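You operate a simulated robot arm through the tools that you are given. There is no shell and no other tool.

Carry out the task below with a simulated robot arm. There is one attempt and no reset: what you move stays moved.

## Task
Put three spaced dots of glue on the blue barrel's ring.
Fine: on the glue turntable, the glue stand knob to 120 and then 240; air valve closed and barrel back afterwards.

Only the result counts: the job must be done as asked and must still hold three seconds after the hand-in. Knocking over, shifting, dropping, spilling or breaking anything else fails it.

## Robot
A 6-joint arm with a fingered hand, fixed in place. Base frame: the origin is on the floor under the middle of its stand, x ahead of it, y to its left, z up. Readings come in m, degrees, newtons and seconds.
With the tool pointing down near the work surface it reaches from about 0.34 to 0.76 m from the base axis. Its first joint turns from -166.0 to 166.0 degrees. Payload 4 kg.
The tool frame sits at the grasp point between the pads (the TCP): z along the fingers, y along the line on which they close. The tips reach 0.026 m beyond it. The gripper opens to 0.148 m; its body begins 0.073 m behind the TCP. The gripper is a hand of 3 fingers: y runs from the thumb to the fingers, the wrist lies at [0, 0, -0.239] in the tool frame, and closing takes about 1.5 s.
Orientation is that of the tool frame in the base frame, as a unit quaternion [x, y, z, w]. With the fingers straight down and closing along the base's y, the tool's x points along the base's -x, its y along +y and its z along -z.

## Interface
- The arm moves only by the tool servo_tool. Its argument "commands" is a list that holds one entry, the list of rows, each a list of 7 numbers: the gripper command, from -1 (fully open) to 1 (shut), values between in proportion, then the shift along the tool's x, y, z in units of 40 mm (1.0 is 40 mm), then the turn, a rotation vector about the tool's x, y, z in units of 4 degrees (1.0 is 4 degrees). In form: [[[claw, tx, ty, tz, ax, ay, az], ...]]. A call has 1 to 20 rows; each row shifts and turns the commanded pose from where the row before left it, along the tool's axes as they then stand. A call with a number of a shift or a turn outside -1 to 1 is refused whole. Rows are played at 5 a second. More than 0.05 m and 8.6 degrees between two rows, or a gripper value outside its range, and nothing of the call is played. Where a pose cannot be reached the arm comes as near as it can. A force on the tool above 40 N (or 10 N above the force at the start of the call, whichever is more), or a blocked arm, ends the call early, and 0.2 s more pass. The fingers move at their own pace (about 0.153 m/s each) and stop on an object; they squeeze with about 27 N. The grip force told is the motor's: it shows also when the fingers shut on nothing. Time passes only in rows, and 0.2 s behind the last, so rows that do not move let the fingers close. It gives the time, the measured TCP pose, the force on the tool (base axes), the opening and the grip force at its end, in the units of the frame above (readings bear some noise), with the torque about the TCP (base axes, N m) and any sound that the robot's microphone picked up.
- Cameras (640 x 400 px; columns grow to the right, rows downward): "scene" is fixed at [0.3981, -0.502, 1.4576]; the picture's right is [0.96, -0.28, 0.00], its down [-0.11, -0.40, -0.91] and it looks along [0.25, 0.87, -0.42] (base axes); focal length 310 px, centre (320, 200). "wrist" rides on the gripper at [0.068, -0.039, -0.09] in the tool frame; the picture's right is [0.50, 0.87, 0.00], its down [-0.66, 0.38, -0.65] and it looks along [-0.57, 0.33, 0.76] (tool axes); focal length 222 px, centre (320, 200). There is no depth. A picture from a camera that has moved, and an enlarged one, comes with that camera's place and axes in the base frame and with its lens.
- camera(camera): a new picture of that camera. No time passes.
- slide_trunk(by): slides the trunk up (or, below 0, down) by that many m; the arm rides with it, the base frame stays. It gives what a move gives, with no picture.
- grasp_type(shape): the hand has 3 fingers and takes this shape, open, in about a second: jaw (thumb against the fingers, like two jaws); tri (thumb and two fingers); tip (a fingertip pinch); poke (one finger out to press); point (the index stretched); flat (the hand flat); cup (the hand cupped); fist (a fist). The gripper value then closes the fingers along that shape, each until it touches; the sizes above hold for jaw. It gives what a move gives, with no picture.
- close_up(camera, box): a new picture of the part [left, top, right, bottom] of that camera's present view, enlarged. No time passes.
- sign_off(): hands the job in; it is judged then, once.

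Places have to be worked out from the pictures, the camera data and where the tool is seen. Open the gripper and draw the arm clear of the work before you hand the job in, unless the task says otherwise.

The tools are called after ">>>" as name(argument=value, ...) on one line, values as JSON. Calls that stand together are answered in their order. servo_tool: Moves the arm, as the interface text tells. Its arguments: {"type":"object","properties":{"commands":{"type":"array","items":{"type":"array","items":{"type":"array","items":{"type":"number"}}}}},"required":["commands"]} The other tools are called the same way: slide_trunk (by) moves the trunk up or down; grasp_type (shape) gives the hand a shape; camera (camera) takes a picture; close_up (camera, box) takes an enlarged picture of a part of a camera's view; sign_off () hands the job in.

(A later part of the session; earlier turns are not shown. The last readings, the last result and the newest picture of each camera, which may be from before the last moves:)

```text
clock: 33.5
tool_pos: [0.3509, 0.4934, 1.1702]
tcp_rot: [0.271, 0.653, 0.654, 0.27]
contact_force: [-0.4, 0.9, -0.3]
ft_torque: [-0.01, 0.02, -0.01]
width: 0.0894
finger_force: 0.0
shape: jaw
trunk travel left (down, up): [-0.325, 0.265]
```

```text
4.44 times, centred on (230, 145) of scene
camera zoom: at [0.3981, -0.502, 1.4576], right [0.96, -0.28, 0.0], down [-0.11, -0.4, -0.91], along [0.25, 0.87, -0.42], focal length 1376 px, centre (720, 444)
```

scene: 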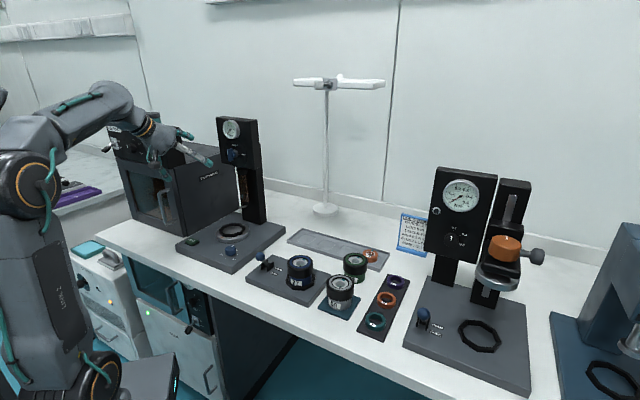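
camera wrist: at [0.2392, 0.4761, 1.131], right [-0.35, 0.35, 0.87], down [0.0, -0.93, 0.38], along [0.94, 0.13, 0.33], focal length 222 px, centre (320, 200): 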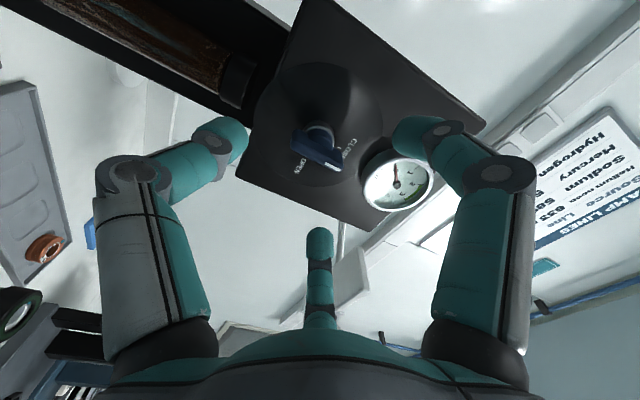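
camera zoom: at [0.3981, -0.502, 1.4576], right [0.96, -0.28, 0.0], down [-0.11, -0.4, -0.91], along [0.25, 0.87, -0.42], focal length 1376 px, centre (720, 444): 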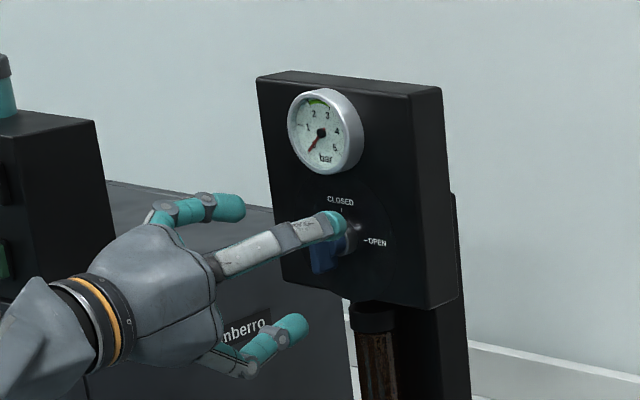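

The valve sits on the tool axis within about 3 mm. I advance 36 mm so the fingertips straddle the paddle just short of the panel, then look before closing.

>>> servo_tool(commands=[[[-0.2, 0, 0, 0.3, 0, 0, 0], [-0.2, 0, 0, 0.3, 0, 0, 0], [-0.2, 0, 0, 0.3, 0, 0, 0], [-0.2, 0, 0, 0, 0, 0, 0]]])

>>> close_up(camera="wrist", box=[200, 80, 440, 260])

>>> close_up(camera="scene", box=[190, 110, 270, 180])

```text
clock: 34.5
tool_pos: [0.3754, 0.5185, 1.1687]
tcp_rot: [0.271, 0.654, 0.653, 0.27]
contact_force: [0.0, -0.9, -0.1]
ft_torque: [0.0, -0.01, 0.02]
width: 0.0893
finger_force: 0.0
shape: jaw
trunk travel left (down, up): [-0.325, 0.265]
```

```text
2.22 times, centred on (320, 170) of wrist
camera zoom: at [0.2644, 0.5017, 1.1301], right [-0.35, 0.35, 0.87], down [0.0, -0.93, 0.38], along [0.94, 0.13, 0.33], focal length 494 px, centre (320, 267)
```

zoom: 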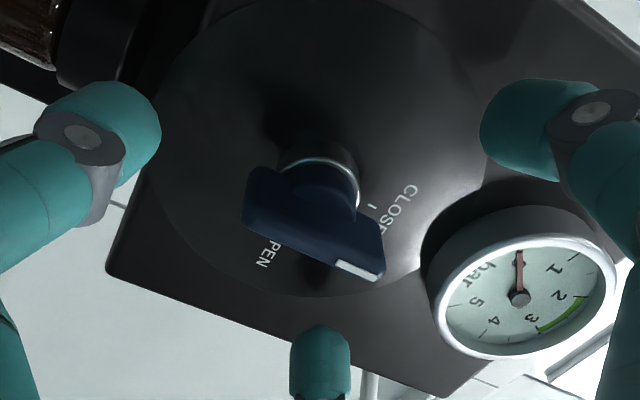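

```text
5.71 times, centred on (230, 145) of scene
camera zoom: at [0.3981, -0.502, 1.4576], right [0.96, -0.28, 0.0], down [-0.11, -0.4, -0.91], along [0.25, 0.87, -0.42], focal length 1769 px, centre (834, 514)
```

zoom: 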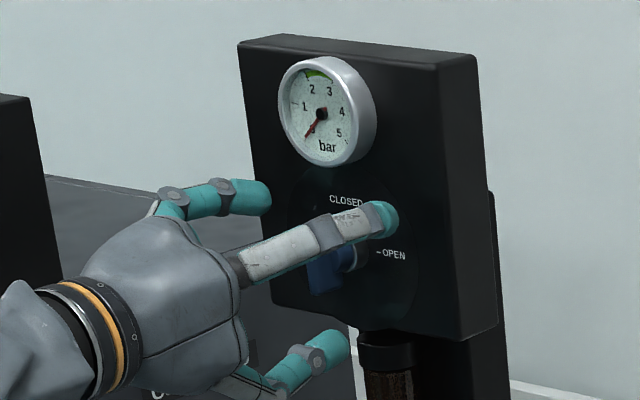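

The fingertips straddle the paddle with clearance all round. I move in 3 mm more, start closing and check.

>>> servo_tool(commands=[[[0.2, 0, 0, 0.075, 0, 0, 0], [0.4, 0, 0, 0, 0, 0, 0], [0.45, 0, 0, 0, 0, 0, 0], [0.45, 0, 0, 0, 0, 0, 0]]])

>>> close_up(camera="wrist", box=[200, 80, 440, 260])

>>> close_up(camera="scene", box=[190, 110, 270, 180])

```text
clock: 35.5
tool_pos: [0.3774, 0.5193, 1.1684]
tcp_rot: [0.27, 0.653, 0.653, 0.271]
contact_force: [0.4, 0.3, -0.9]
ft_torque: [-0.02, 0.01, 0.0]
width: 0.0412
finger_force: 0.0
shape: jaw
trunk travel left (down, up): [-0.325, 0.265]
```

```text
2.22 times, centred on (320, 170) of wrist
camera zoom: at [0.2663, 0.5031, 1.1301], right [-0.35, 0.35, 0.87], down [0.0, -0.93, 0.38], along [0.94, 0.13, 0.33], focal length 494 px, centre (320, 267)
```

zoom: 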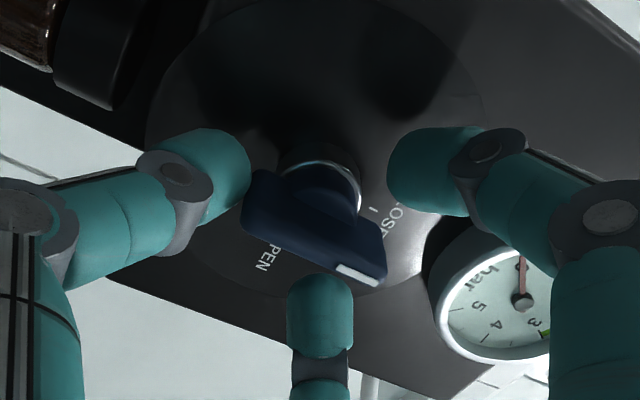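

```text
5.71 times, centred on (230, 145) of scene
camera zoom: at [0.3981, -0.502, 1.4576], right [0.96, -0.28, 0.0], down [-0.11, -0.4, -0.91], along [0.25, 0.87, -0.42], focal length 1769 px, centre (834, 514)
```

zoom: 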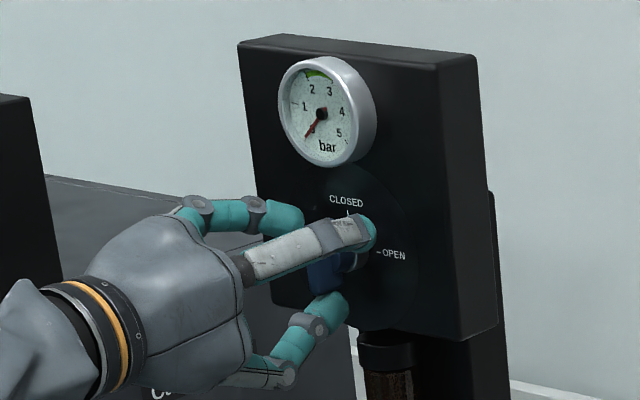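

The thumb is just below the paddle's lower end and the two fingers flank its upper half. I close fully on it.

>>> servo_tool(commands=[[[0.7, 0, 0, 0, 0, 0, 0], [1, 0, 0, 0, 0, 0, 0], [1, 0, 0, 0, 0, 0, 0], [1, 0, 0, 0, 0, 0, 0]]])

>>> close_up(camera="wrist", box=[200, 80, 440, 260])

>>> close_up(camera="scene", box=[190, 110, 270, 180])

```text
clock: 36.5
tool_pos: [0.3786, 0.5197, 1.1681]
tcp_rot: [0.271, 0.654, 0.652, 0.271]
contact_force: [3.1, 2.7, -7.4]
ft_torque: [-0.15, 0.18, 0.01]
width: 0.0191
finger_force: 27.5
shape: jaw
trunk travel left (down, up): [-0.325, 0.265]
```

```text
2.22 times, centred on (320, 170) of wrist
camera zoom: at [0.2669, 0.5037, 1.1293], right [-0.35, 0.35, 0.87], down [0.0, -0.93, 0.38], along [0.94, 0.13, 0.33], focal length 494 px, centre (320, 267)
```

zoom: 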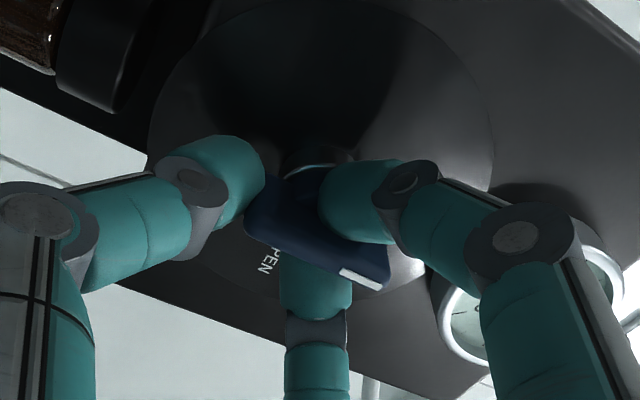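

```text
5.71 times, centred on (230, 145) of scene
camera zoom: at [0.3981, -0.502, 1.4576], right [0.96, -0.28, 0.0], down [-0.11, -0.4, -0.91], along [0.25, 0.87, -0.42], focal length 1769 px, centre (834, 514)
```

zoom: 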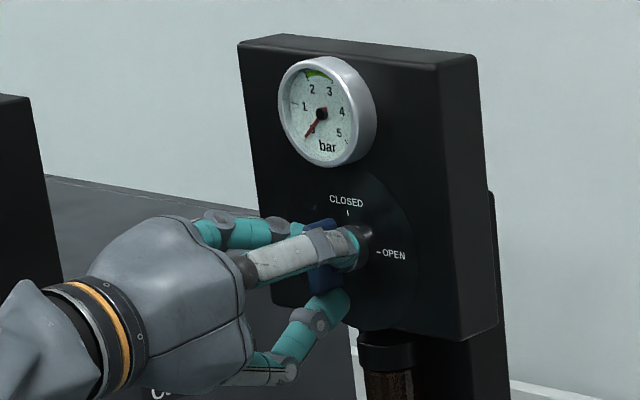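

The paddle is gripped at width 0.019. I turn it clockwise towards OPEN, 44° first, and check.

>>> servo_tool(commands=[[[1, 0, 0, 0, 0, 0, 1], [1, 0, 0, 0, 0, 0, 1], [1, 0, 0, 0, 0, 0, 1], [1, 0, 0, 0, 0, 0, 1], [1, 0, 0, 0, 0, 0, 1], [1, 0, 0, 0, 0, 0, 1], [1, 0, 0, 0, 0, 0, 1], [1, 0, 0, 0, 0, 0, 1], [1, 0, 0, 0, 0, 0, 1], [1, 0, 0, 0, 0, 0, 1], [1, 0, 0, 0, 0, 0, 1]]])

>>> close_up(camera="scene", box=[190, 110, 270, 180])

```text
clock: 38.9
tool_pos: [0.3687, 0.5296, 1.1775]
tcp_rot: [0.498, 0.506, 0.705, 0.008]
contact_force: [8.7, 22.7, -5.5]
ft_torque: [0.21, 0.03, 0.22]
width: 0.0138
finger_force: 27.2
shape: jaw
out of reach, approached as far as the arm can: row 11
trunk travel left (down, up): [-0.325, 0.265]
```

```text
5.71 times, centred on (230, 145) of scene
camera zoom: at [0.3981, -0.502, 1.4576], right [0.96, -0.28, 0.0], down [-0.11, -0.4, -0.91], along [0.25, 0.87, -0.42], focal length 1769 px, centre (834, 514)
```

zoom: 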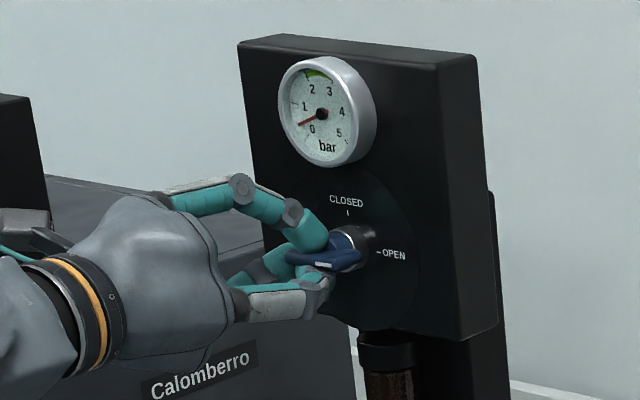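

The wrist ran out of range near the end of the turn and shifted the hand slightly, but the paddle did turn and the gauge started moving. I release the paddle and look.

>>> servo_tool(commands=[[[0.5, 0, 0, 0, 0, 0, 0], [0.2, 0, 0, 0, 0, 0, 0], [0, 0, 0, 0, 0, 0, 0], [0, 0, 0, 0, 0, 0, 0]]])

>>> close_up(camera="scene", box=[190, 110, 270, 180])

>>> close_up(camera="wrist", box=[200, 80, 440, 260])

```text
clock: 39.9
tool_pos: [0.3702, 0.5239, 1.1788]
tcp_rot: [0.498, 0.504, 0.706, 0.01]
contact_force: [-0.9, -1.5, 0.0]
ft_torque: [0.11, -0.05, -0.01]
width: 0.0738
finger_force: 0.0
shape: jaw
trunk travel left (down, up): [-0.325, 0.265]
```

```text
5.71 times, centred on (230, 145) of scene
camera zoom: at [0.3981, -0.502, 1.4576], right [0.96, -0.28, 0.0], down [-0.11, -0.4, -0.91], along [0.25, 0.87, -0.42], focal length 1769 px, centre (834, 514)
```

zoom: 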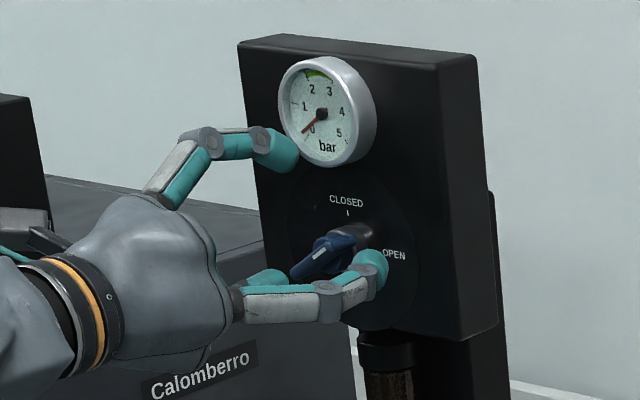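

```text
2.22 times, centred on (320, 170) of wrist
camera zoom: at [0.2518, 0.5137, 1.1985], right [0.17, -0.17, 0.97], down [0.05, -0.98, -0.18], along [0.98, 0.08, -0.16], focal length 494 px, centre (320, 267)
```

zoom: 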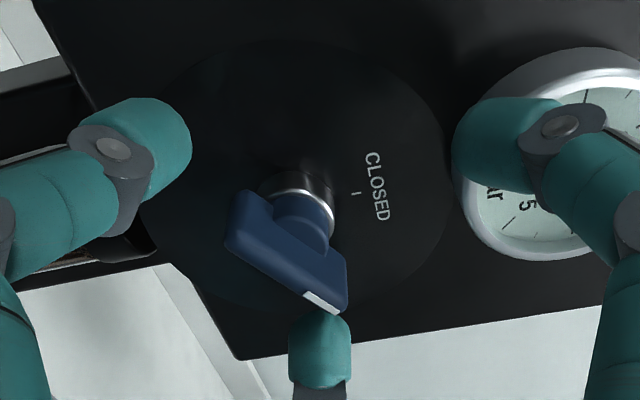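

The paddle now stands at roughly 50° and slipped back a little on release. My roll is at its limit and one finger is close to the gauge. I back straight out before choosing a better roll.

>>> servo_tool(commands=[[[0, 0, 0, -0.4, 0, 0, 0], [0, 0, 0, -0.6, 0, 0, 0], [0, 0, 0, -0.8, 0, 0, 0], [0, 0, 0, -0.8, 0, 0, 0]]])

>>> close_up(camera="scene", box=[200, 110, 270, 170])

```text
clock: 40.9
tool_pos: [0.2943, 0.4496, 1.1788]
tcp_rot: [0.495, 0.505, 0.707, 0.006]
contact_force: [0.7, -0.2, 0.1]
ft_torque: [0.0, -0.01, -0.02]
width: 0.0735
finger_force: 0.1
shape: jaw
trunk travel left (down, up): [-0.325, 0.265]
```

```text
6.67 times, centred on (235, 140) of scene
camera zoom: at [0.3981, -0.502, 1.4576], right [0.96, -0.28, 0.0], down [-0.11, -0.4, -0.91], along [0.25, 0.87, -0.42], focal length 2063 px, centre (887, 600)
```

zoom: 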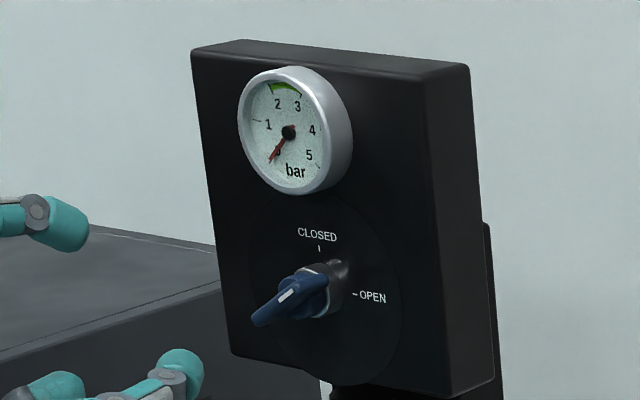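

The gauge is still at 0 with the paddle at about 60°. I roll the hand back about 164°, so that the thumb will sit at the white-marked end and the rest of the turn stays within wrist range.

>>> servo_tool(commands=[[[-0.2, 0, 0, 0, 0, 0, -1], [-0.2, 0, 0, 0, 0, 0, -1], [-0.2, 0, 0, 0, 0, 0, -1], [-0.2, 0, 0, 0, 0, 0, -1], [-0.2, 0, 0, 0, 0, 0, -1], [-0.2, 0, 0, 0, 0, 0, -1], [-0.2, 0, 0, 0, 0, 0, -1], [-0.2, 0, 0, 0, 0, 0, -1], [-0.2, 0, 0, 0, 0, 0, -1], [-0.2, 0, 0, 0, 0, 0, -1], [-0.2, 0, 0, 0, 0, 0, -1], [-0.2, 0, 0, 0, 0, 0, -1], [-0.2, 0, 0, 0, 0, 0, -1], [-0.2, 0, 0, 0, 0, 0, -1], [-0.2, 0, 0, 0, 0, 0, -1], [-0.2, 0, 0, 0, 0, 0, -1], [-0.2, 0, 0, 0, 0, 0, -1], [-0.2, 0, 0, 0, 0, 0, -1], [-0.2, 0, 0, 0, 0, 0, -1], [-0.2, 0, 0, 0, 0, 0, -1]]])

>>> servo_tool(commands=[[[-0.2, 0, 0, 0, 0, 0, -1], [-0.2, 0, 0, 0, 0, 0, -1], [-0.2, 0, 0, 0, 0, 0, -1], [-0.2, 0, 0, 0, 0, 0, -1], [-0.2, 0, 0, 0, 0, 0, -1], [-0.2, 0, 0, 0, 0, 0, -1], [-0.2, 0, 0, 0, 0, 0, -1], [-0.2, 0, 0, 0, 0, 0, -1], [-0.2, 0, 0, 0, 0, 0, -1], [-0.2, 0, 0, 0, 0, 0, -1], [-0.2, 0, 0, 0, 0, 0, -1], [-0.2, 0, 0, 0, 0, 0, -1], [-0.2, 0, 0, 0, 0, 0, -1], [-0.2, 0, 0, 0, 0, 0, -1], [-0.2, 0, 0, 0, 0, 0, -1], [-0.2, 0, 0, 0, 0, 0, -1], [-0.2, 0, 0, 0, 0, 0, -1], [-0.2, 0, 0, 0, 0, 0, -1], [-0.2, 0, 0, 0, 0, 0, -1], [-0.2, 0, 0, 0, 0, 0, -1]]])

>>> camera(camera="wrist")

```text
clock: 45.1
tool_pos: [0.2966, 0.4508, 1.1775]
tcp_rot: [0.055, 0.705, 0.537, 0.459]
contact_force: [-0.3, -0.3, -0.1]
ft_torque: [0.02, 0.02, 0.01]
width: 0.0883
finger_force: 0.0
shape: jaw
trunk travel left (down, up): [-0.325, 0.265]
```

```text
clock: 49.3
tool_pos: [0.2971, 0.4508, 1.1771]
tcp_rot: [-0.411, 0.575, 0.116, 0.697]
contact_force: [0.5, 0.8, 0.4]
ft_torque: [-0.02, 0.0, 0.0]
width: 0.0882
finger_force: 0.1
shape: jaw
trunk travel left (down, up): [-0.325, 0.265]
```

```text
taken
camera wrist: at [0.2784, 0.3402, 1.1345], right [-0.39, 0.39, -0.83], down [-0.91, -0.02, 0.42], along [0.15, 0.92, 0.36], focal length 222 px, centre (320, 200)
```

wrist: 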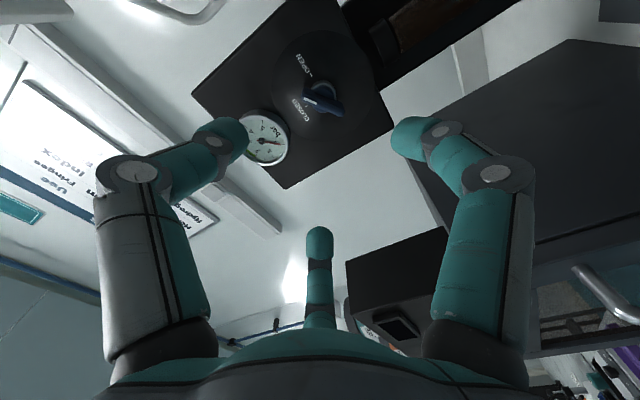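

The thumb direction is now at 64° clockwise from up, matching the paddle's white end. I recentre on the valve axis and advance to d≈0.60 for a check.

>>> servo_tool(commands=[[[-0.2, 0.292, -0.086, 0, 0, 0, 0], [-0.2, 0, 0, 0.9, 0, 0, 0], [-0.2, 0, 0, 0.85, 0, 0, 0], [-0.2, 0, 0, 0, 0, 0, 0]]])

>>> close_up(camera="wrist", box=[200, 80, 440, 260])

>>> close_up(camera="scene", box=[190, 110, 270, 180])

```text
clock: 50.3
tool_pos: [0.352, 0.4934, 1.1708]
tcp_rot: [-0.41, 0.576, 0.116, 0.698]
contact_force: [-0.6, -0.4, 0.8]
ft_torque: [0.0, 0.0, 0.02]
width: 0.0882
finger_force: 0.0
shape: jaw
trunk travel left (down, up): [-0.325, 0.265]
```

```text
2.22 times, centred on (320, 170) of wrist
camera zoom: at [0.3336, 0.3836, 1.1265], right [-0.4, 0.4, -0.83], down [-0.91, -0.02, 0.42], along [0.15, 0.92, 0.37], focal length 494 px, centre (320, 267)
```

zoom: 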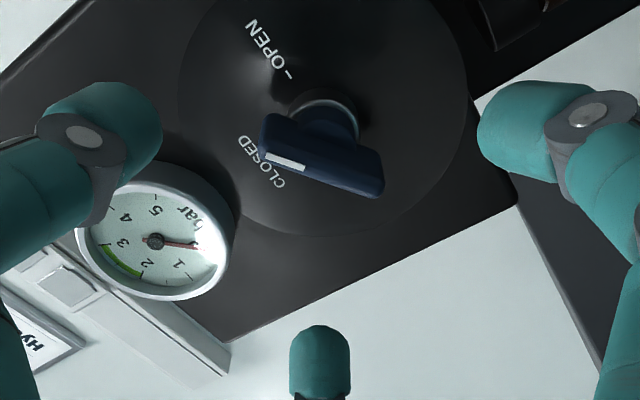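

```text
5.71 times, centred on (230, 145) of scene
camera zoom: at [0.3981, -0.502, 1.4576], right [0.96, -0.28, 0.0], down [-0.11, -0.4, -0.91], along [0.25, 0.87, -0.42], focal length 1769 px, centre (834, 514)
```

zoom: 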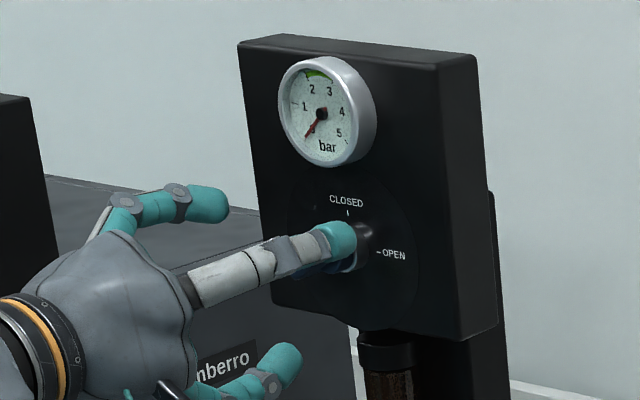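

The paddle is centred within about 3 mm. I correct that, advance to grasp depth and close on it.

>>> servo_tool(commands=[[[-0.2, 0.075, 0, 0.3, 0, 0, 0], [-0.2, 0, 0, 0.3, 0, 0, 0], [-0.2, 0, 0, 0.33, 0, 0, 0], [0.2, 0, 0, 0, 0, 0, 0], [0.5, 0, 0, 0, 0, 0, 0], [0.8, 0, 0, 0, 0, 0, 0], [1, 0, 0, 0, 0, 0, 0], [1, 0, 0, 0, 0, 0, 0], [1, 0, 0, 0, 0, 0, 0]]])

>>> close_up(camera="wrist", box=[200, 80, 440, 260])

>>> close_up(camera="scene", box=[190, 110, 270, 180])

```text
clock: 52.3
tool_pos: [0.3812, 0.5176, 1.1666]
tcp_rot: [-0.41, 0.576, 0.117, 0.697]
contact_force: [10.3, -4.6, 5.6]
ft_torque: [0.07, -0.09, -0.27]
width: 0.0151
finger_force: 27.1
shape: jaw
trunk travel left (down, up): [-0.325, 0.265]
```

```text
2.22 times, centred on (320, 170) of wrist
camera zoom: at [0.3626, 0.4078, 1.1242], right [-0.4, 0.4, -0.83], down [-0.91, -0.02, 0.42], along [0.15, 0.92, 0.37], focal length 494 px, centre (320, 267)
```

zoom: 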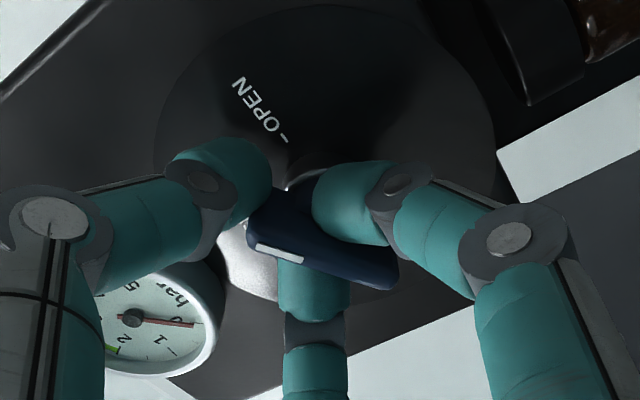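

```text
5.71 times, centred on (230, 145) of scene
camera zoom: at [0.3981, -0.502, 1.4576], right [0.96, -0.28, 0.0], down [-0.11, -0.4, -0.91], along [0.25, 0.87, -0.42], focal length 1769 px, centre (834, 514)
```

zoom: 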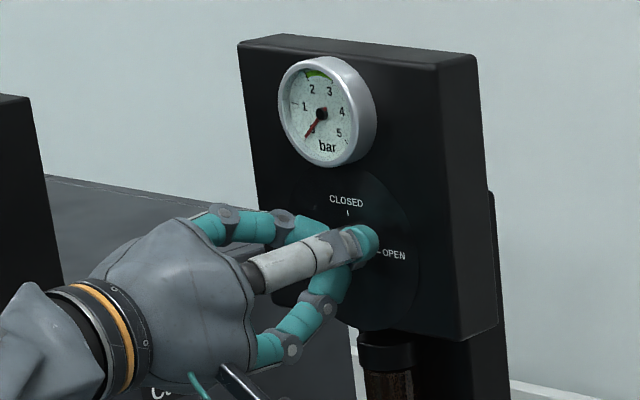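

It is gripped. I turn clockwise 36° and check the gauge.

>>> servo_tool(commands=[[[1, 0, 0, 0, 0, 0, 1], [1, 0, 0, 0, 0, 0, 1], [1, 0, 0, 0, 0, 0, 1], [1, 0, 0, 0, 0, 0, 1], [1, 0, 0, 0, 0, 0, 1], [1, 0, 0, 0, 0, 0, 1], [1, 0, 0, 0, 0, 0, 1], [1, 0, 0, 0, 0, 0, 1], [1, 0, 0, 0, 0, 0, 1], [1, 0, 0, 0, 0, 0, 0]]])

>>> close_up(camera="wrist", box=[200, 80, 440, 260])

>>> close_up(camera="scene", box=[190, 110, 270, 180])

```text
clock: 54.5
tool_pos: [0.3792, 0.5202, 1.1651]
tcp_rot: [-0.212, 0.674, 0.326, 0.627]
contact_force: [8.4, 5.1, 9.6]
ft_torque: [0.11, -0.15, -0.01]
width: 0.0126
finger_force: 26.7
shape: jaw
trunk travel left (down, up): [-0.325, 0.265]
```

```text
2.22 times, centred on (320, 170) of wrist
camera zoom: at [0.3338, 0.4367, 1.0929], right [-0.66, 0.67, -0.34], down [-0.64, -0.28, 0.71], along [0.38, 0.69, 0.62], focal length 494 px, centre (320, 267)
```

zoom: 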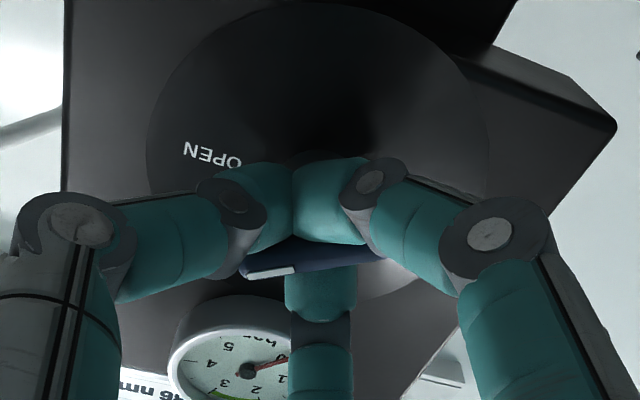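

```text
5.71 times, centred on (230, 145) of scene
camera zoom: at [0.3981, -0.502, 1.4576], right [0.96, -0.28, 0.0], down [-0.11, -0.4, -0.91], along [0.25, 0.87, -0.42], focal length 1769 px, centre (834, 514)
```

zoom: 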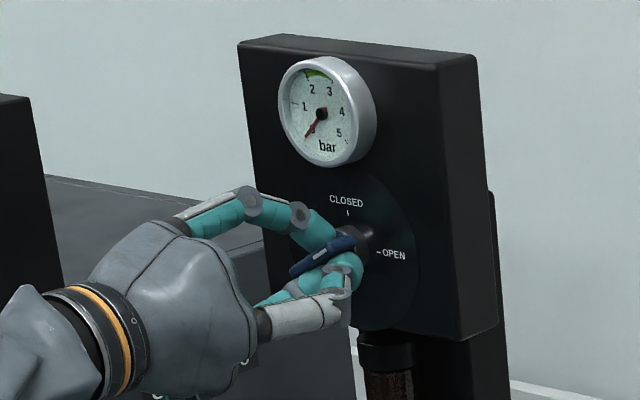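

The gauge hasn't moved, and the grip has settled with one finger above the bar and the thumb and other finger below it, which is the stable hold. I keep turning clockwise in this hold and watch the gauge.

>>> servo_tool(commands=[[[1, 0, 0, 0, 0, 0, 1], [1, 0, 0, 0, 0, 0, 1], [1, 0, 0, 0, 0, 0, 1], [1, 0, 0, 0, 0, 0, 1], [1, 0, 0, 0, 0, 0, 1], [1, 0, 0, 0, 0, 0, 1], [1, 0, 0, 0, 0, 0, 0]]])

>>> close_up(camera="wrist", box=[200, 80, 440, 260])

>>> close_up(camera="scene", box=[190, 110, 270, 180])

```text
clock: 56.1
tool_pos: [0.3794, 0.5201, 1.1652]
tcp_rot: [-0.067, 0.704, 0.45, 0.545]
contact_force: [6.1, 6.7, 8.1]
ft_torque: [0.1, -0.09, 0.0]
width: 0.0126
finger_force: 26.3
shape: jaw
trunk travel left (down, up): [-0.325, 0.265]
```

```text
2.22 times, centred on (320, 170) of wrist
camera zoom: at [0.3113, 0.459, 1.0881], right [-0.71, 0.71, 0.07], down [-0.42, -0.5, 0.75], along [0.57, 0.5, 0.65], focal length 494 px, centre (320, 267)
```

zoom: 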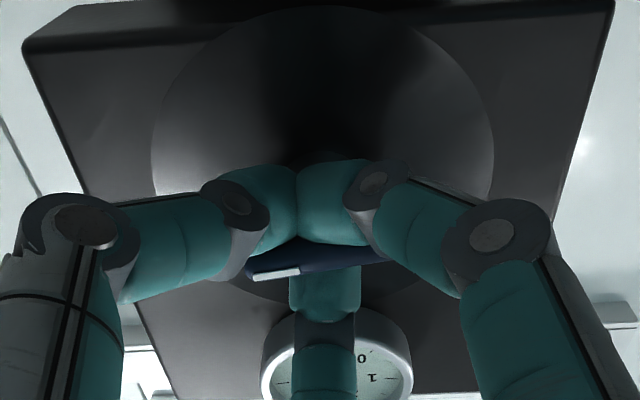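

```text
5.71 times, centred on (230, 145) of scene
camera zoom: at [0.3981, -0.502, 1.4576], right [0.96, -0.28, 0.0], down [-0.11, -0.4, -0.91], along [0.25, 0.87, -0.42], focal length 1769 px, centre (834, 514)
```

zoom: 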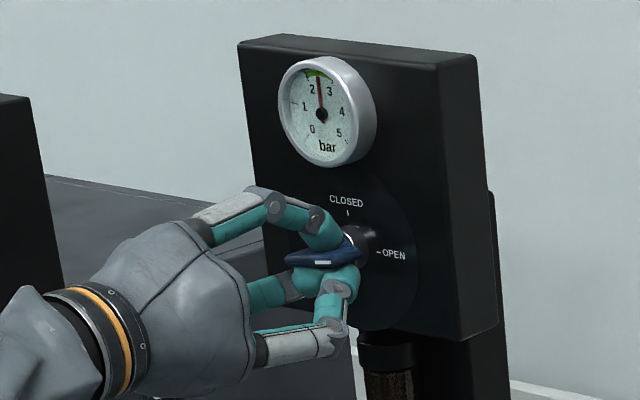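

The gauge reads about 2.5 bar in the green band, so the valve is open. I nudge a few degrees further towards the stop and release slowly.

>>> servo_tool(commands=[[[1, 0, 0, 0, 0, 0, 0.8], [1, 0, 0, 0, 0, 0, 0], [0.7, 0, 0, 0, 0, 0, 0], [0.5, 0, 0, 0, 0, 0, 0], [0.3, 0, 0, 0, 0, 0, 0], [0.1, 0, 0, 0, 0, 0, 0], [0.1, 0, 0, 0, 0, 0, 0]]])

>>> close_up(camera="wrist", box=[200, 80, 440, 260])

>>> close_up(camera="scene", box=[190, 110, 270, 180])

```text
clock: 57.7
tool_pos: [0.379, 0.5192, 1.1661]
tcp_rot: [-0.049, 0.705, 0.466, 0.533]
contact_force: [0.3, 0.5, -0.1]
ft_torque: [-0.02, -0.01, 0.03]
width: 0.0663
finger_force: 0.0
shape: jaw
trunk travel left (down, up): [-0.325, 0.265]
```

```text
2.22 times, centred on (320, 170) of wrist
camera zoom: at [0.308, 0.4617, 1.0892], right [-0.7, 0.7, 0.13], down [-0.4, -0.53, 0.75], along [0.59, 0.48, 0.65], focal length 494 px, centre (320, 267)
```

zoom: 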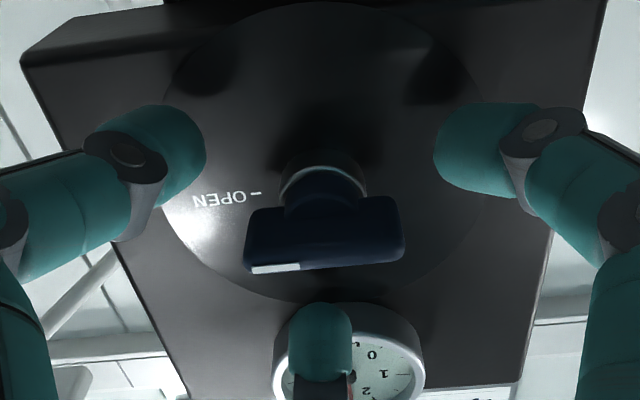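

```text
5.71 times, centred on (230, 145) of scene
camera zoom: at [0.3981, -0.502, 1.4576], right [0.96, -0.28, 0.0], down [-0.11, -0.4, -0.91], along [0.25, 0.87, -0.42], focal length 1769 px, centre (834, 514)
```

zoom: 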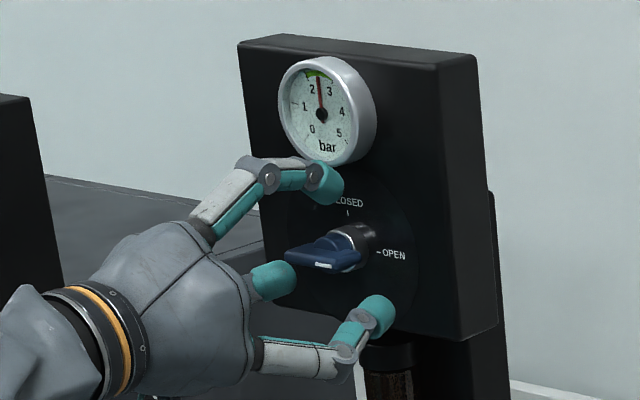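

The valve stays OPEN at about 2.5 bar after release. I back straight out and turn the hand towards a steep, 15°-tilted posture for the barrel.

>>> servo_tool(commands=[[[0.1, 0, 0, -0.5, 0, 0, 0], [0.1, 0, 0, -0.9, 0, 0, 0], [0.1, 0, 0, -0.9, 0, 0, 0], [0.1, 0, 0, -0.9, 0, 0, 0], [-0.4, 0, 0, 0, 0, 0, -1], [-0.4, 0, 0, 0, 0, 0, -1], [-0.4, 0, 0, 0, 0, 0, -1], [-0.4, 0, 0, 0, 0, 0, -1], [-0.4, 0, 0, 0, 0, 0, -1], [-0.4, 0, 0, 0, 0, 0, -1], [-0.4, 0, 0, 0, 0, 0, -1], [-0.4, 0, 0, 0, 0, 0, -1], [-0.4, 0, 0, 0, 0, 0, -1], [-0.4, 0, 0, 0, 0, 0, -0.25]]])

>>> servo_tool(commands=[[[-0.4, 0, 0, 0, 0, 1, 0], [-0.4, 0, 0, 0, 0, 1, 0], [-0.4, 0, 0, 0, 0, 1, 0], [-0.4, 0, 0, 0, 0, 1, 0], [-0.4, 0, 0, 0, 0, 1, 0], [-0.4, 0, 0, 0, 0, 1, 0], [-0.4, 0, 0, 0, 0, 1, 0], [-0.4, 0, 0, 0, 0, 1, 0], [-0.4, 0, 0, 0, 0, 1, 0], [-0.4, 0, 0, 0, 0, 1, 0], [-0.4, 0, 0, 0, 0, 1, 0], [-0.4, 0, 0, 0, 0, 1, 0], [-0.4, 0, 0, 0, 0, 1, 0], [-0.4, 0, 0, 0, 0, 1, 0], [-0.4, 0, 0, 0, 0, 1, 0], [-0.4, 0, 0, 0, 0, 1, 0], [-0.4, 0, 0, 0, 0, 1, 0], [-0.4, 0, 0, 0, 0, 1, 0], [-0.4, 0, 0, 0, 0, 0.75, 0]]])

```text
clock: 60.7
tool_pos: [0.2884, 0.4298, 1.1658]
tcp_rot: [-0.271, 0.653, 0.272, 0.653]
contact_force: [-0.1, -0.8, -0.2]
ft_torque: [-0.01, -0.01, 0.02]
width: 0.1034
finger_force: 0.0
shape: jaw
trunk travel left (down, up): [-0.325, 0.265]
```

```text
clock: 64.7
tool_pos: [0.2889, 0.429, 1.1667]
tcp_rot: [-0.379, 0.916, 0.051, 0.119]
contact_force: [1.1, -0.5, -0.2]
ft_torque: [-0.01, 0.03, -0.01]
width: 0.1032
finger_force: 0.0
shape: jaw
trunk travel left (down, up): [-0.325, 0.265]
```

The tilt is now 15°. I translate to above the blue barrel and roll to the planned finger orientation: one finger in front, thumb right-back, the other left-back.

>>> servo_tool(commands=[[[-0.4, 0.039, -0.8525, 0.344, 0, 0, 0], [-0.4, 0.039, -0.8525, 0.344, 0, 0, 0], [-0.4, 0.039, -0.8525, 0.344, 0, 0, 0], [-0.4, 0.039, -0.8525, 0.344, 0, 0, 0], [-0.4, 0.039, -0.8525, 0.344, 0, 0, 0], [-0.4, 0.039, -0.8525, 0.344, 0, 0, 0], [-0.4, 0.039, -0.8525, 0.344, 0, 0, 0], [-0.4, 0.039, -0.8525, 0.344, 0, 0, 0], [-0.4, 0.039, -0.8525, 0.344, 0, 0, 0], [-0.4, 0.039, -0.8525, 0.344, 0, 0, 0], [-0.4, 0, 0, 0, 0, 0, -1], [-0.4, 0, 0, 0, 0, 0, -1], [-0.4, 0, 0, 0, 0, 0, -1], [-0.4, 0, 0, 0, 0, 0, -1], [-0.4, 0, 0, 0, 0, 0, -1], [-0.4, 0, 0, 0, 0, 0, -1], [-0.4, 0, 0, 0, 0, 0, -1], [-0.4, 0, 0, 0, 0, 0, -0.5]]])

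>>> camera(camera="wrist")

>>> close_up(camera="wrist", box=[240, 60, 400, 200])

>>> close_up(camera="scene", box=[220, 170, 380, 300])

```text
clock: 68.5
tool_pos: [0.543, 0.2035, 1.0265]
tcp_rot: [-0.604, 0.786, 0.018, 0.13]
contact_force: [-0.9, 0.2, 0.2]
ft_torque: [-0.01, 0.01, -0.01]
width: 0.1031
finger_force: 0.1
shape: jaw
trunk travel left (down, up): [-0.325, 0.265]
```

```text
taken
camera wrist: at [0.5485, 0.111, 1.1045], right [-0.95, -0.24, -0.22], down [-0.32, 0.6, 0.73], along [-0.04, 0.76, -0.64], focal length 222 px, centre (320, 200)
```

wrist: 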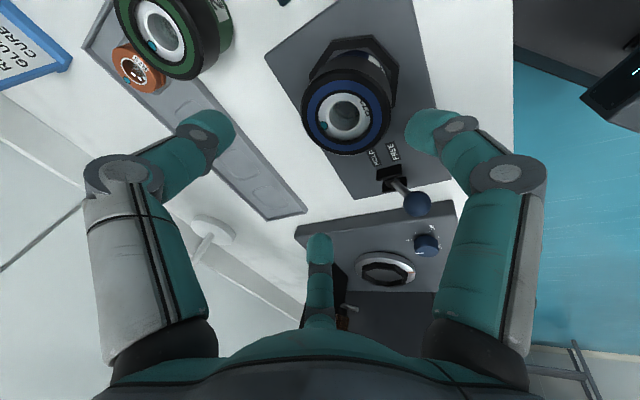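

```text
2.86 times, centred on (320, 130) of wrist
camera zoom: at [0.5485, 0.111, 1.1045], right [-0.95, -0.24, -0.22], down [-0.32, 0.6, 0.73], along [-0.04, 0.76, -0.64], focal length 635 px, centre (320, 400)
```

zoom: 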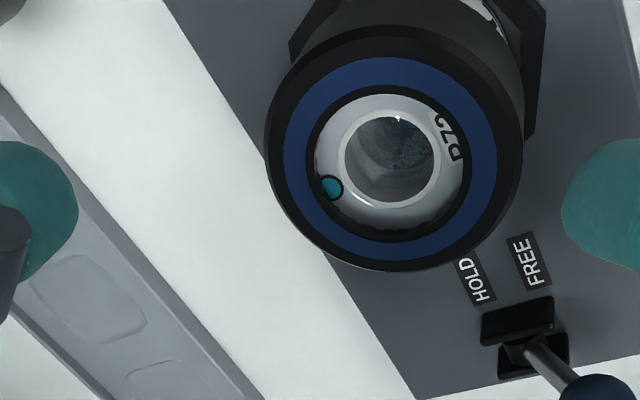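

```text
3.08 times, centred on (300, 235) of scene
camera zoom: at [0.3981, -0.502, 1.4576], right [0.96, -0.28, 0.0], down [-0.11, -0.4, -0.91], along [0.25, 0.87, -0.42], focal length 952 px, centre (382, 92)
```

zoom: 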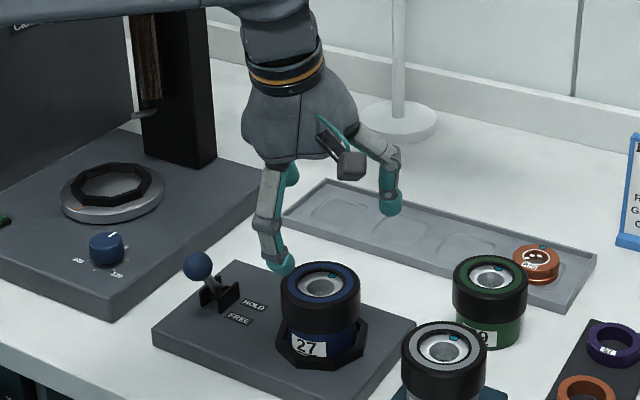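

The barrel top lies right under the TCP, at (0.5435, 0.204, 0.93) within about 1 mm, with a diameter of about 0.074. I descend vertically to 0.96 and check again.

>>> servo_tool(commands=[[[-0.4, 0.168, 0.106, 0.804, 0, 0, 0], [-0.4, 0.168, 0.106, 0.804, 0, 0, 0], [-0.4, 0, 0, 0, 0, 0, 0]]])

>>> camera(camera="wrist")

>>> close_up(camera="scene", box=[250, 200, 350, 300])

```text
clock: 69.3
tool_pos: [0.5439, 0.2036, 0.9607]
tcp_rot: [-0.604, 0.787, 0.019, 0.129]
contact_force: [0.2, -0.1, 0.4]
ft_torque: [-0.03, 0.01, -0.03]
width: 0.1031
finger_force: 0.1
shape: jaw
trunk travel left (down, up): [-0.325, 0.265]
```

```text
taken
camera wrist: at [0.548, 0.1123, 1.0386], right [-0.95, -0.24, -0.22], down [-0.32, 0.6, 0.73], along [-0.04, 0.76, -0.64], focal length 222 px, centre (320, 200)
```

wrist: 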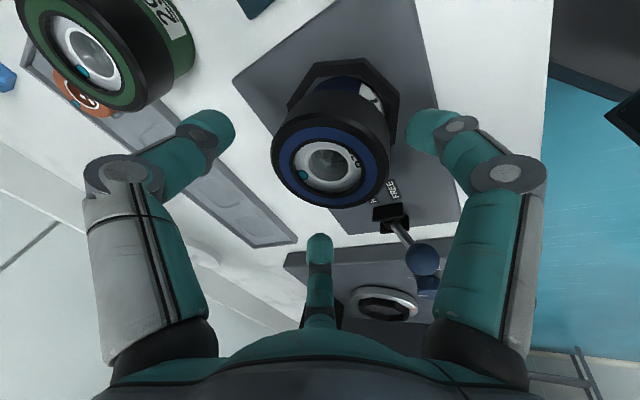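

```text
4.00 times, centred on (300, 250) of scene
camera zoom: at [0.3981, -0.502, 1.4576], right [0.96, -0.28, 0.0], down [-0.11, -0.4, -0.91], along [0.25, 0.87, -0.42], focal length 1238 px, centre (400, 0)
```

zoom: 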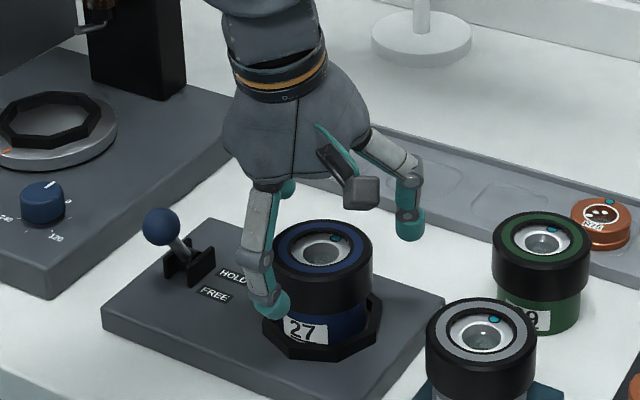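

Still centred within about 1 mm. I go down to the grasp height of z≈0.925 and close gently.

>>> servo_tool(commands=[[[-0.4, 0.11, 0.057, 0.432, 0, 0, 0], [-0.4, 0.11, 0.057, 0.432, 0, 0, 0], [-0.4, 0, 0, 0, 0, 0, 0]]])

>>> camera(camera="wrist")

>>> close_up(camera="scene", box=[260, 220, 340, 300])

```text
clock: 70.1
tool_pos: [0.5436, 0.2036, 0.9262]
tcp_rot: [-0.604, 0.787, 0.019, 0.129]
contact_force: [-0.2, -0.3, -0.4]
ft_torque: [0.03, 0.02, 0.01]
width: 0.1032
finger_force: 0.0
shape: jaw
trunk travel left (down, up): [-0.325, 0.265]
```

```text
taken
camera wrist: at [0.5475, 0.1112, 1.0029], right [-0.95, -0.24, -0.22], down [-0.32, 0.6, 0.73], along [-0.04, 0.76, -0.64], focal length 222 px, centre (320, 200)
```

wrist: 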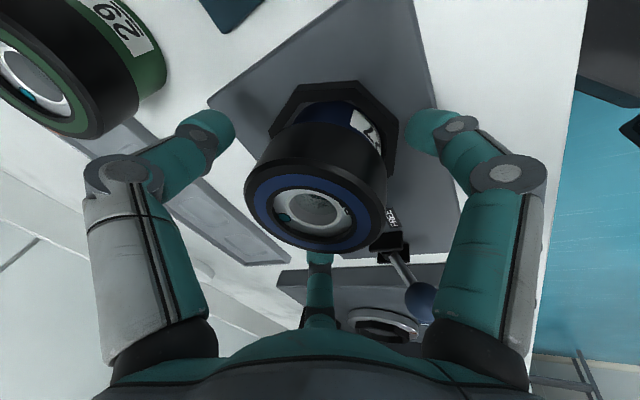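

```text
5.00 times, centred on (300, 260) of scene
camera zoom: at [0.3981, -0.502, 1.4576], right [0.96, -0.28, 0.0], down [-0.11, -0.4, -0.91], along [0.25, 0.87, -0.42], focal length 1548 px, centre (420, -100)
```

zoom: 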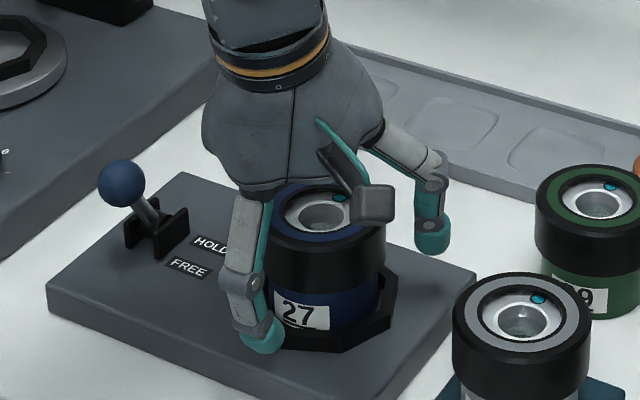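

The front fingertip would land on the body just above the nest rim. I go up 9 mm so all three pads meet the black cap, then close.

>>> servo_tool(commands=[[[-0.4, -0.05, -0.029, -0.218, 0, 0, 0], [-0.2, 0, 0, 0, 0, 0, 0], [-0.05, 0, 0, 0, 0, 0, 0], [0.1, 0, 0, 0, 0, 0, 0], [0.3, 0, 0, 0, 0, 0, 0], [1, 0, 0, 0, 0, 0, 0], [1, 0, 0, 0, 0, 0, 0], [1, 0, 0, 0, 0, 0, 0]]])

>>> camera(camera="wrist")

>>> close_up(camera="scene", box=[260, 220, 340, 300])

```text
clock: 71.9
tool_pos: [0.5433, 0.204, 0.9346]
tcp_rot: [-0.604, 0.787, 0.02, 0.129]
contact_force: [0.2, 0.7, -0.8]
ft_torque: [0.08, -0.07, -0.01]
width: 0.0619
finger_force: 26.7
shape: jaw
trunk travel left (down, up): [-0.325, 0.265]
```

```text
taken
camera wrist: at [0.5481, 0.1113, 1.0118], right [-0.95, -0.24, -0.22], down [-0.32, 0.6, 0.73], along [-0.04, 0.76, -0.64], focal length 222 px, centre (320, 200)
```

wrist: 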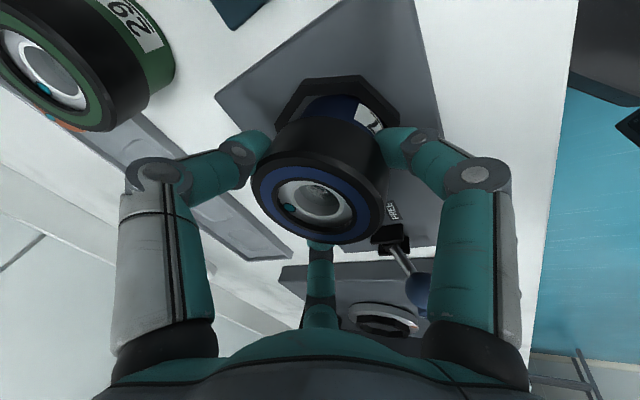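

```text
5.00 times, centred on (300, 260) of scene
camera zoom: at [0.3981, -0.502, 1.4576], right [0.96, -0.28, 0.0], down [-0.11, -0.4, -0.91], along [0.25, 0.87, -0.42], focal length 1548 px, centre (420, -100)
```

zoom: 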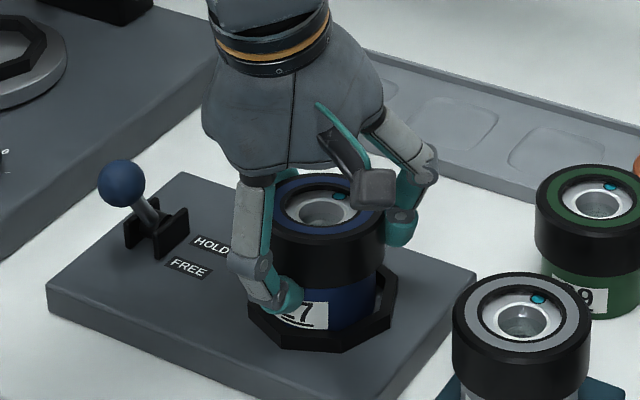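

The barrel is gripped at 27 N with little net force on it. I lift 20 mm and look.

>>> servo_tool(commands=[[[1, -0.0553, -0.032, -0.242, 0, 0, 0], [1, -0.0553, -0.032, -0.242, 0, 0, 0], [1, 0, 0, 0, 0, 0, 0]]])

>>> camera(camera="wrist")

>>> close_up(camera="scene", box=[260, 220, 340, 300])

```text
clock: 72.7
tool_pos: [0.5433, 0.2034, 0.954]
tcp_rot: [-0.603, 0.787, 0.019, 0.13]
contact_force: [0.1, -0.4, -2.6]
ft_torque: [-0.02, 0.0, 0.0]
width: 0.0617
finger_force: 26.7
shape: jaw
trunk travel left (down, up): [-0.325, 0.265]
```

```text
taken
camera wrist: at [0.548, 0.1111, 1.032], right [-0.95, -0.24, -0.22], down [-0.32, 0.6, 0.73], along [-0.04, 0.76, -0.64], focal length 222 px, centre (320, 200)
```

wrist: 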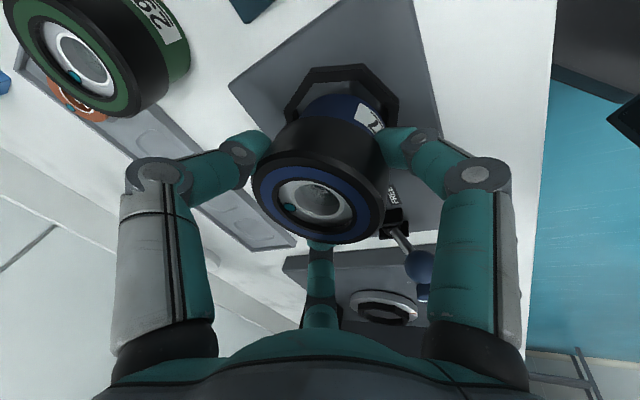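

```text
5.00 times, centred on (300, 260) of scene
camera zoom: at [0.3981, -0.502, 1.4576], right [0.96, -0.28, 0.0], down [-0.11, -0.4, -0.91], along [0.25, 0.87, -0.42], focal length 1548 px, centre (420, -100)
```

zoom: 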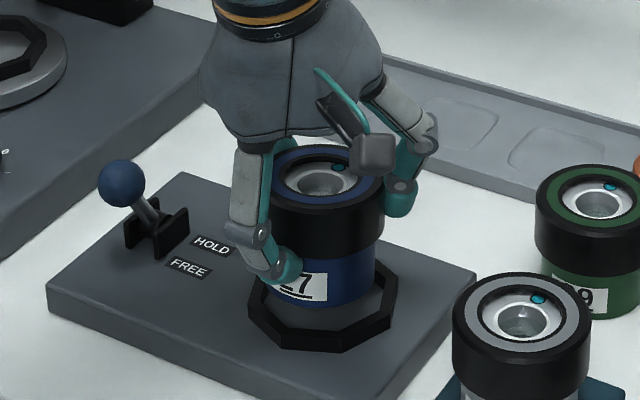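

The barrel hangs upright and weighs about 2.6 N, and the lens on top is undisturbed. I lift it clear of the lever ball and carry it left towards the turntable, stopping a little short in front of it.

>>> servo_tool(commands=[[[1, -0.2212, -0.1277, -0.967, 0, 0, 0], [1, -0.2212, -0.1277, -0.967, 0, 0, 0], [1, -0.386, 0.478, 0.025, 0, 0, 0], [1, -0.386, 0.478, 0.025, 0, 0, 0], [1, -0.386, 0.478, 0.025, 0, 0, 0], [1, -0.386, 0.478, 0.025, 0, 0, 0], [1, -0.386, 0.478, 0.025, 0, 0, 0], [1, -0.386, 0.478, 0.025, 0, 0, 0], [1, -0.386, 0.478, 0.025, 0, 0, 0], [1, -0.386, 0.478, 0.025, 0, 0, 0], [1, -0.386, 0.478, 0.025, 0, 0, 0], [1, -0.386, 0.478, 0.025, 0, 0, 0], [1, -0.386, 0.478, 0.025, 0, 0, 0], [1, -0.386, 0.478, 0.025, 0, 0, 0], [1, -0.386, 0.478, 0.025, 0, 0, 0], [1, -0.386, 0.478, 0.025, 0, 0, 0], [1, 0, 0, 0, 0, 0, 0]]])

>>> camera(camera="wrist")

>>> close_up(camera="scene", box=[170, 150, 300, 270])

```text
clock: 76.3
tool_pos: [0.3416, 0.4806, 1.0341]
tcp_rot: [-0.603, 0.787, 0.02, 0.129]
contact_force: [0.2, -0.2, -3.3]
ft_torque: [0.02, -0.04, 0.01]
width: 0.0616
finger_force: 27.3
shape: jaw
trunk travel left (down, up): [-0.325, 0.265]
```

```text
taken
camera wrist: at [0.3464, 0.389, 1.1124], right [-0.95, -0.24, -0.22], down [-0.32, 0.6, 0.73], along [-0.04, 0.76, -0.64], focal length 222 px, centre (320, 200)
```

wrist: 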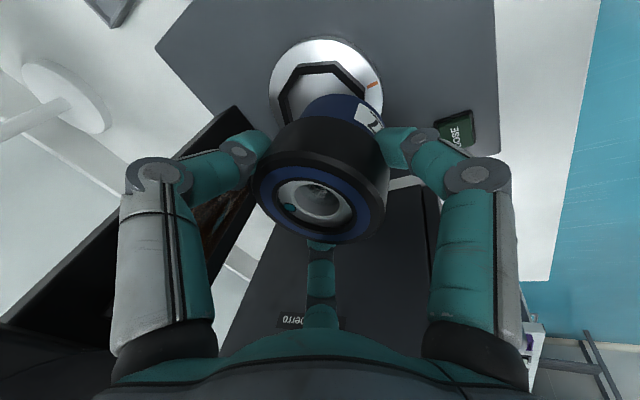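

```text
3.33 times, centred on (235, 210) of scene
camera zoom: at [0.3981, -0.502, 1.4576], right [0.96, -0.28, 0.0], down [-0.11, -0.4, -0.91], along [0.25, 0.87, -0.42], focal length 1032 px, centre (603, 167)
```

zoom: 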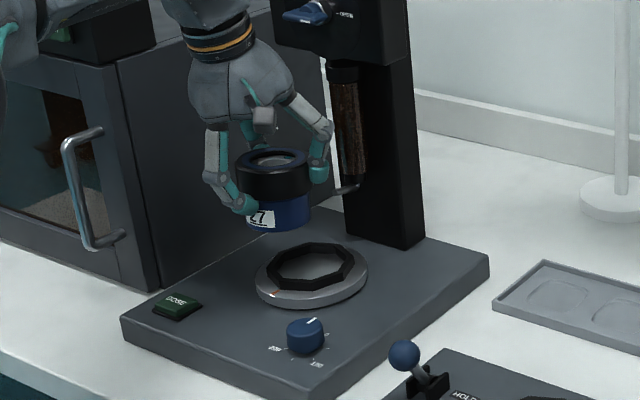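

The barrel is in front of and above the turntable. I enlarge the wrist view to measure the octagon's centre from here.

>>> close_up(camera="wrist", box=[240, 20, 400, 140])

>>> close_up(camera="wrist", box=[160, 100, 320, 260])

```text
3.33 times, centred on (320, 80) of wrist
camera zoom: at [0.3464, 0.389, 1.1124], right [-0.95, -0.24, -0.22], down [-0.32, 0.6, 0.73], along [-0.04, 0.76, -0.64], focal length 740 px, centre (320, 600)
```

zoom: 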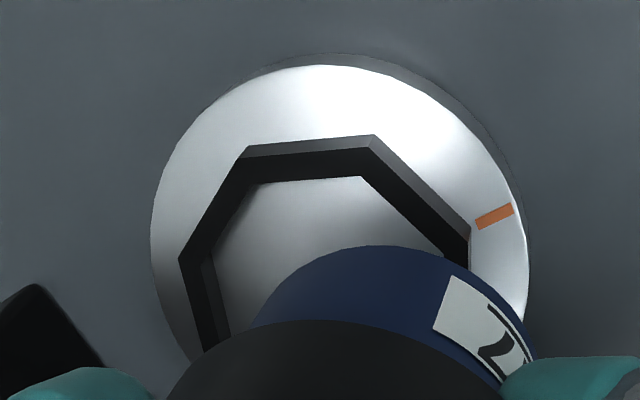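

```text
2.50 times, centred on (240, 180) of wrist
camera zoom: at [0.3464, 0.389, 1.1124], right [-0.95, -0.24, -0.22], down [-0.32, 0.6, 0.73], along [-0.04, 0.76, -0.64], focal length 555 px, centre (520, 250)
```

zoom: 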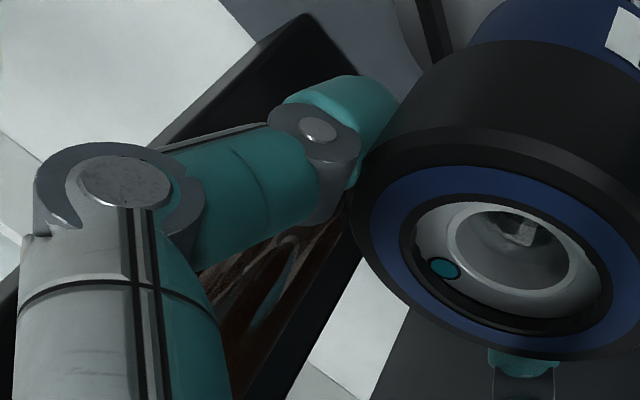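

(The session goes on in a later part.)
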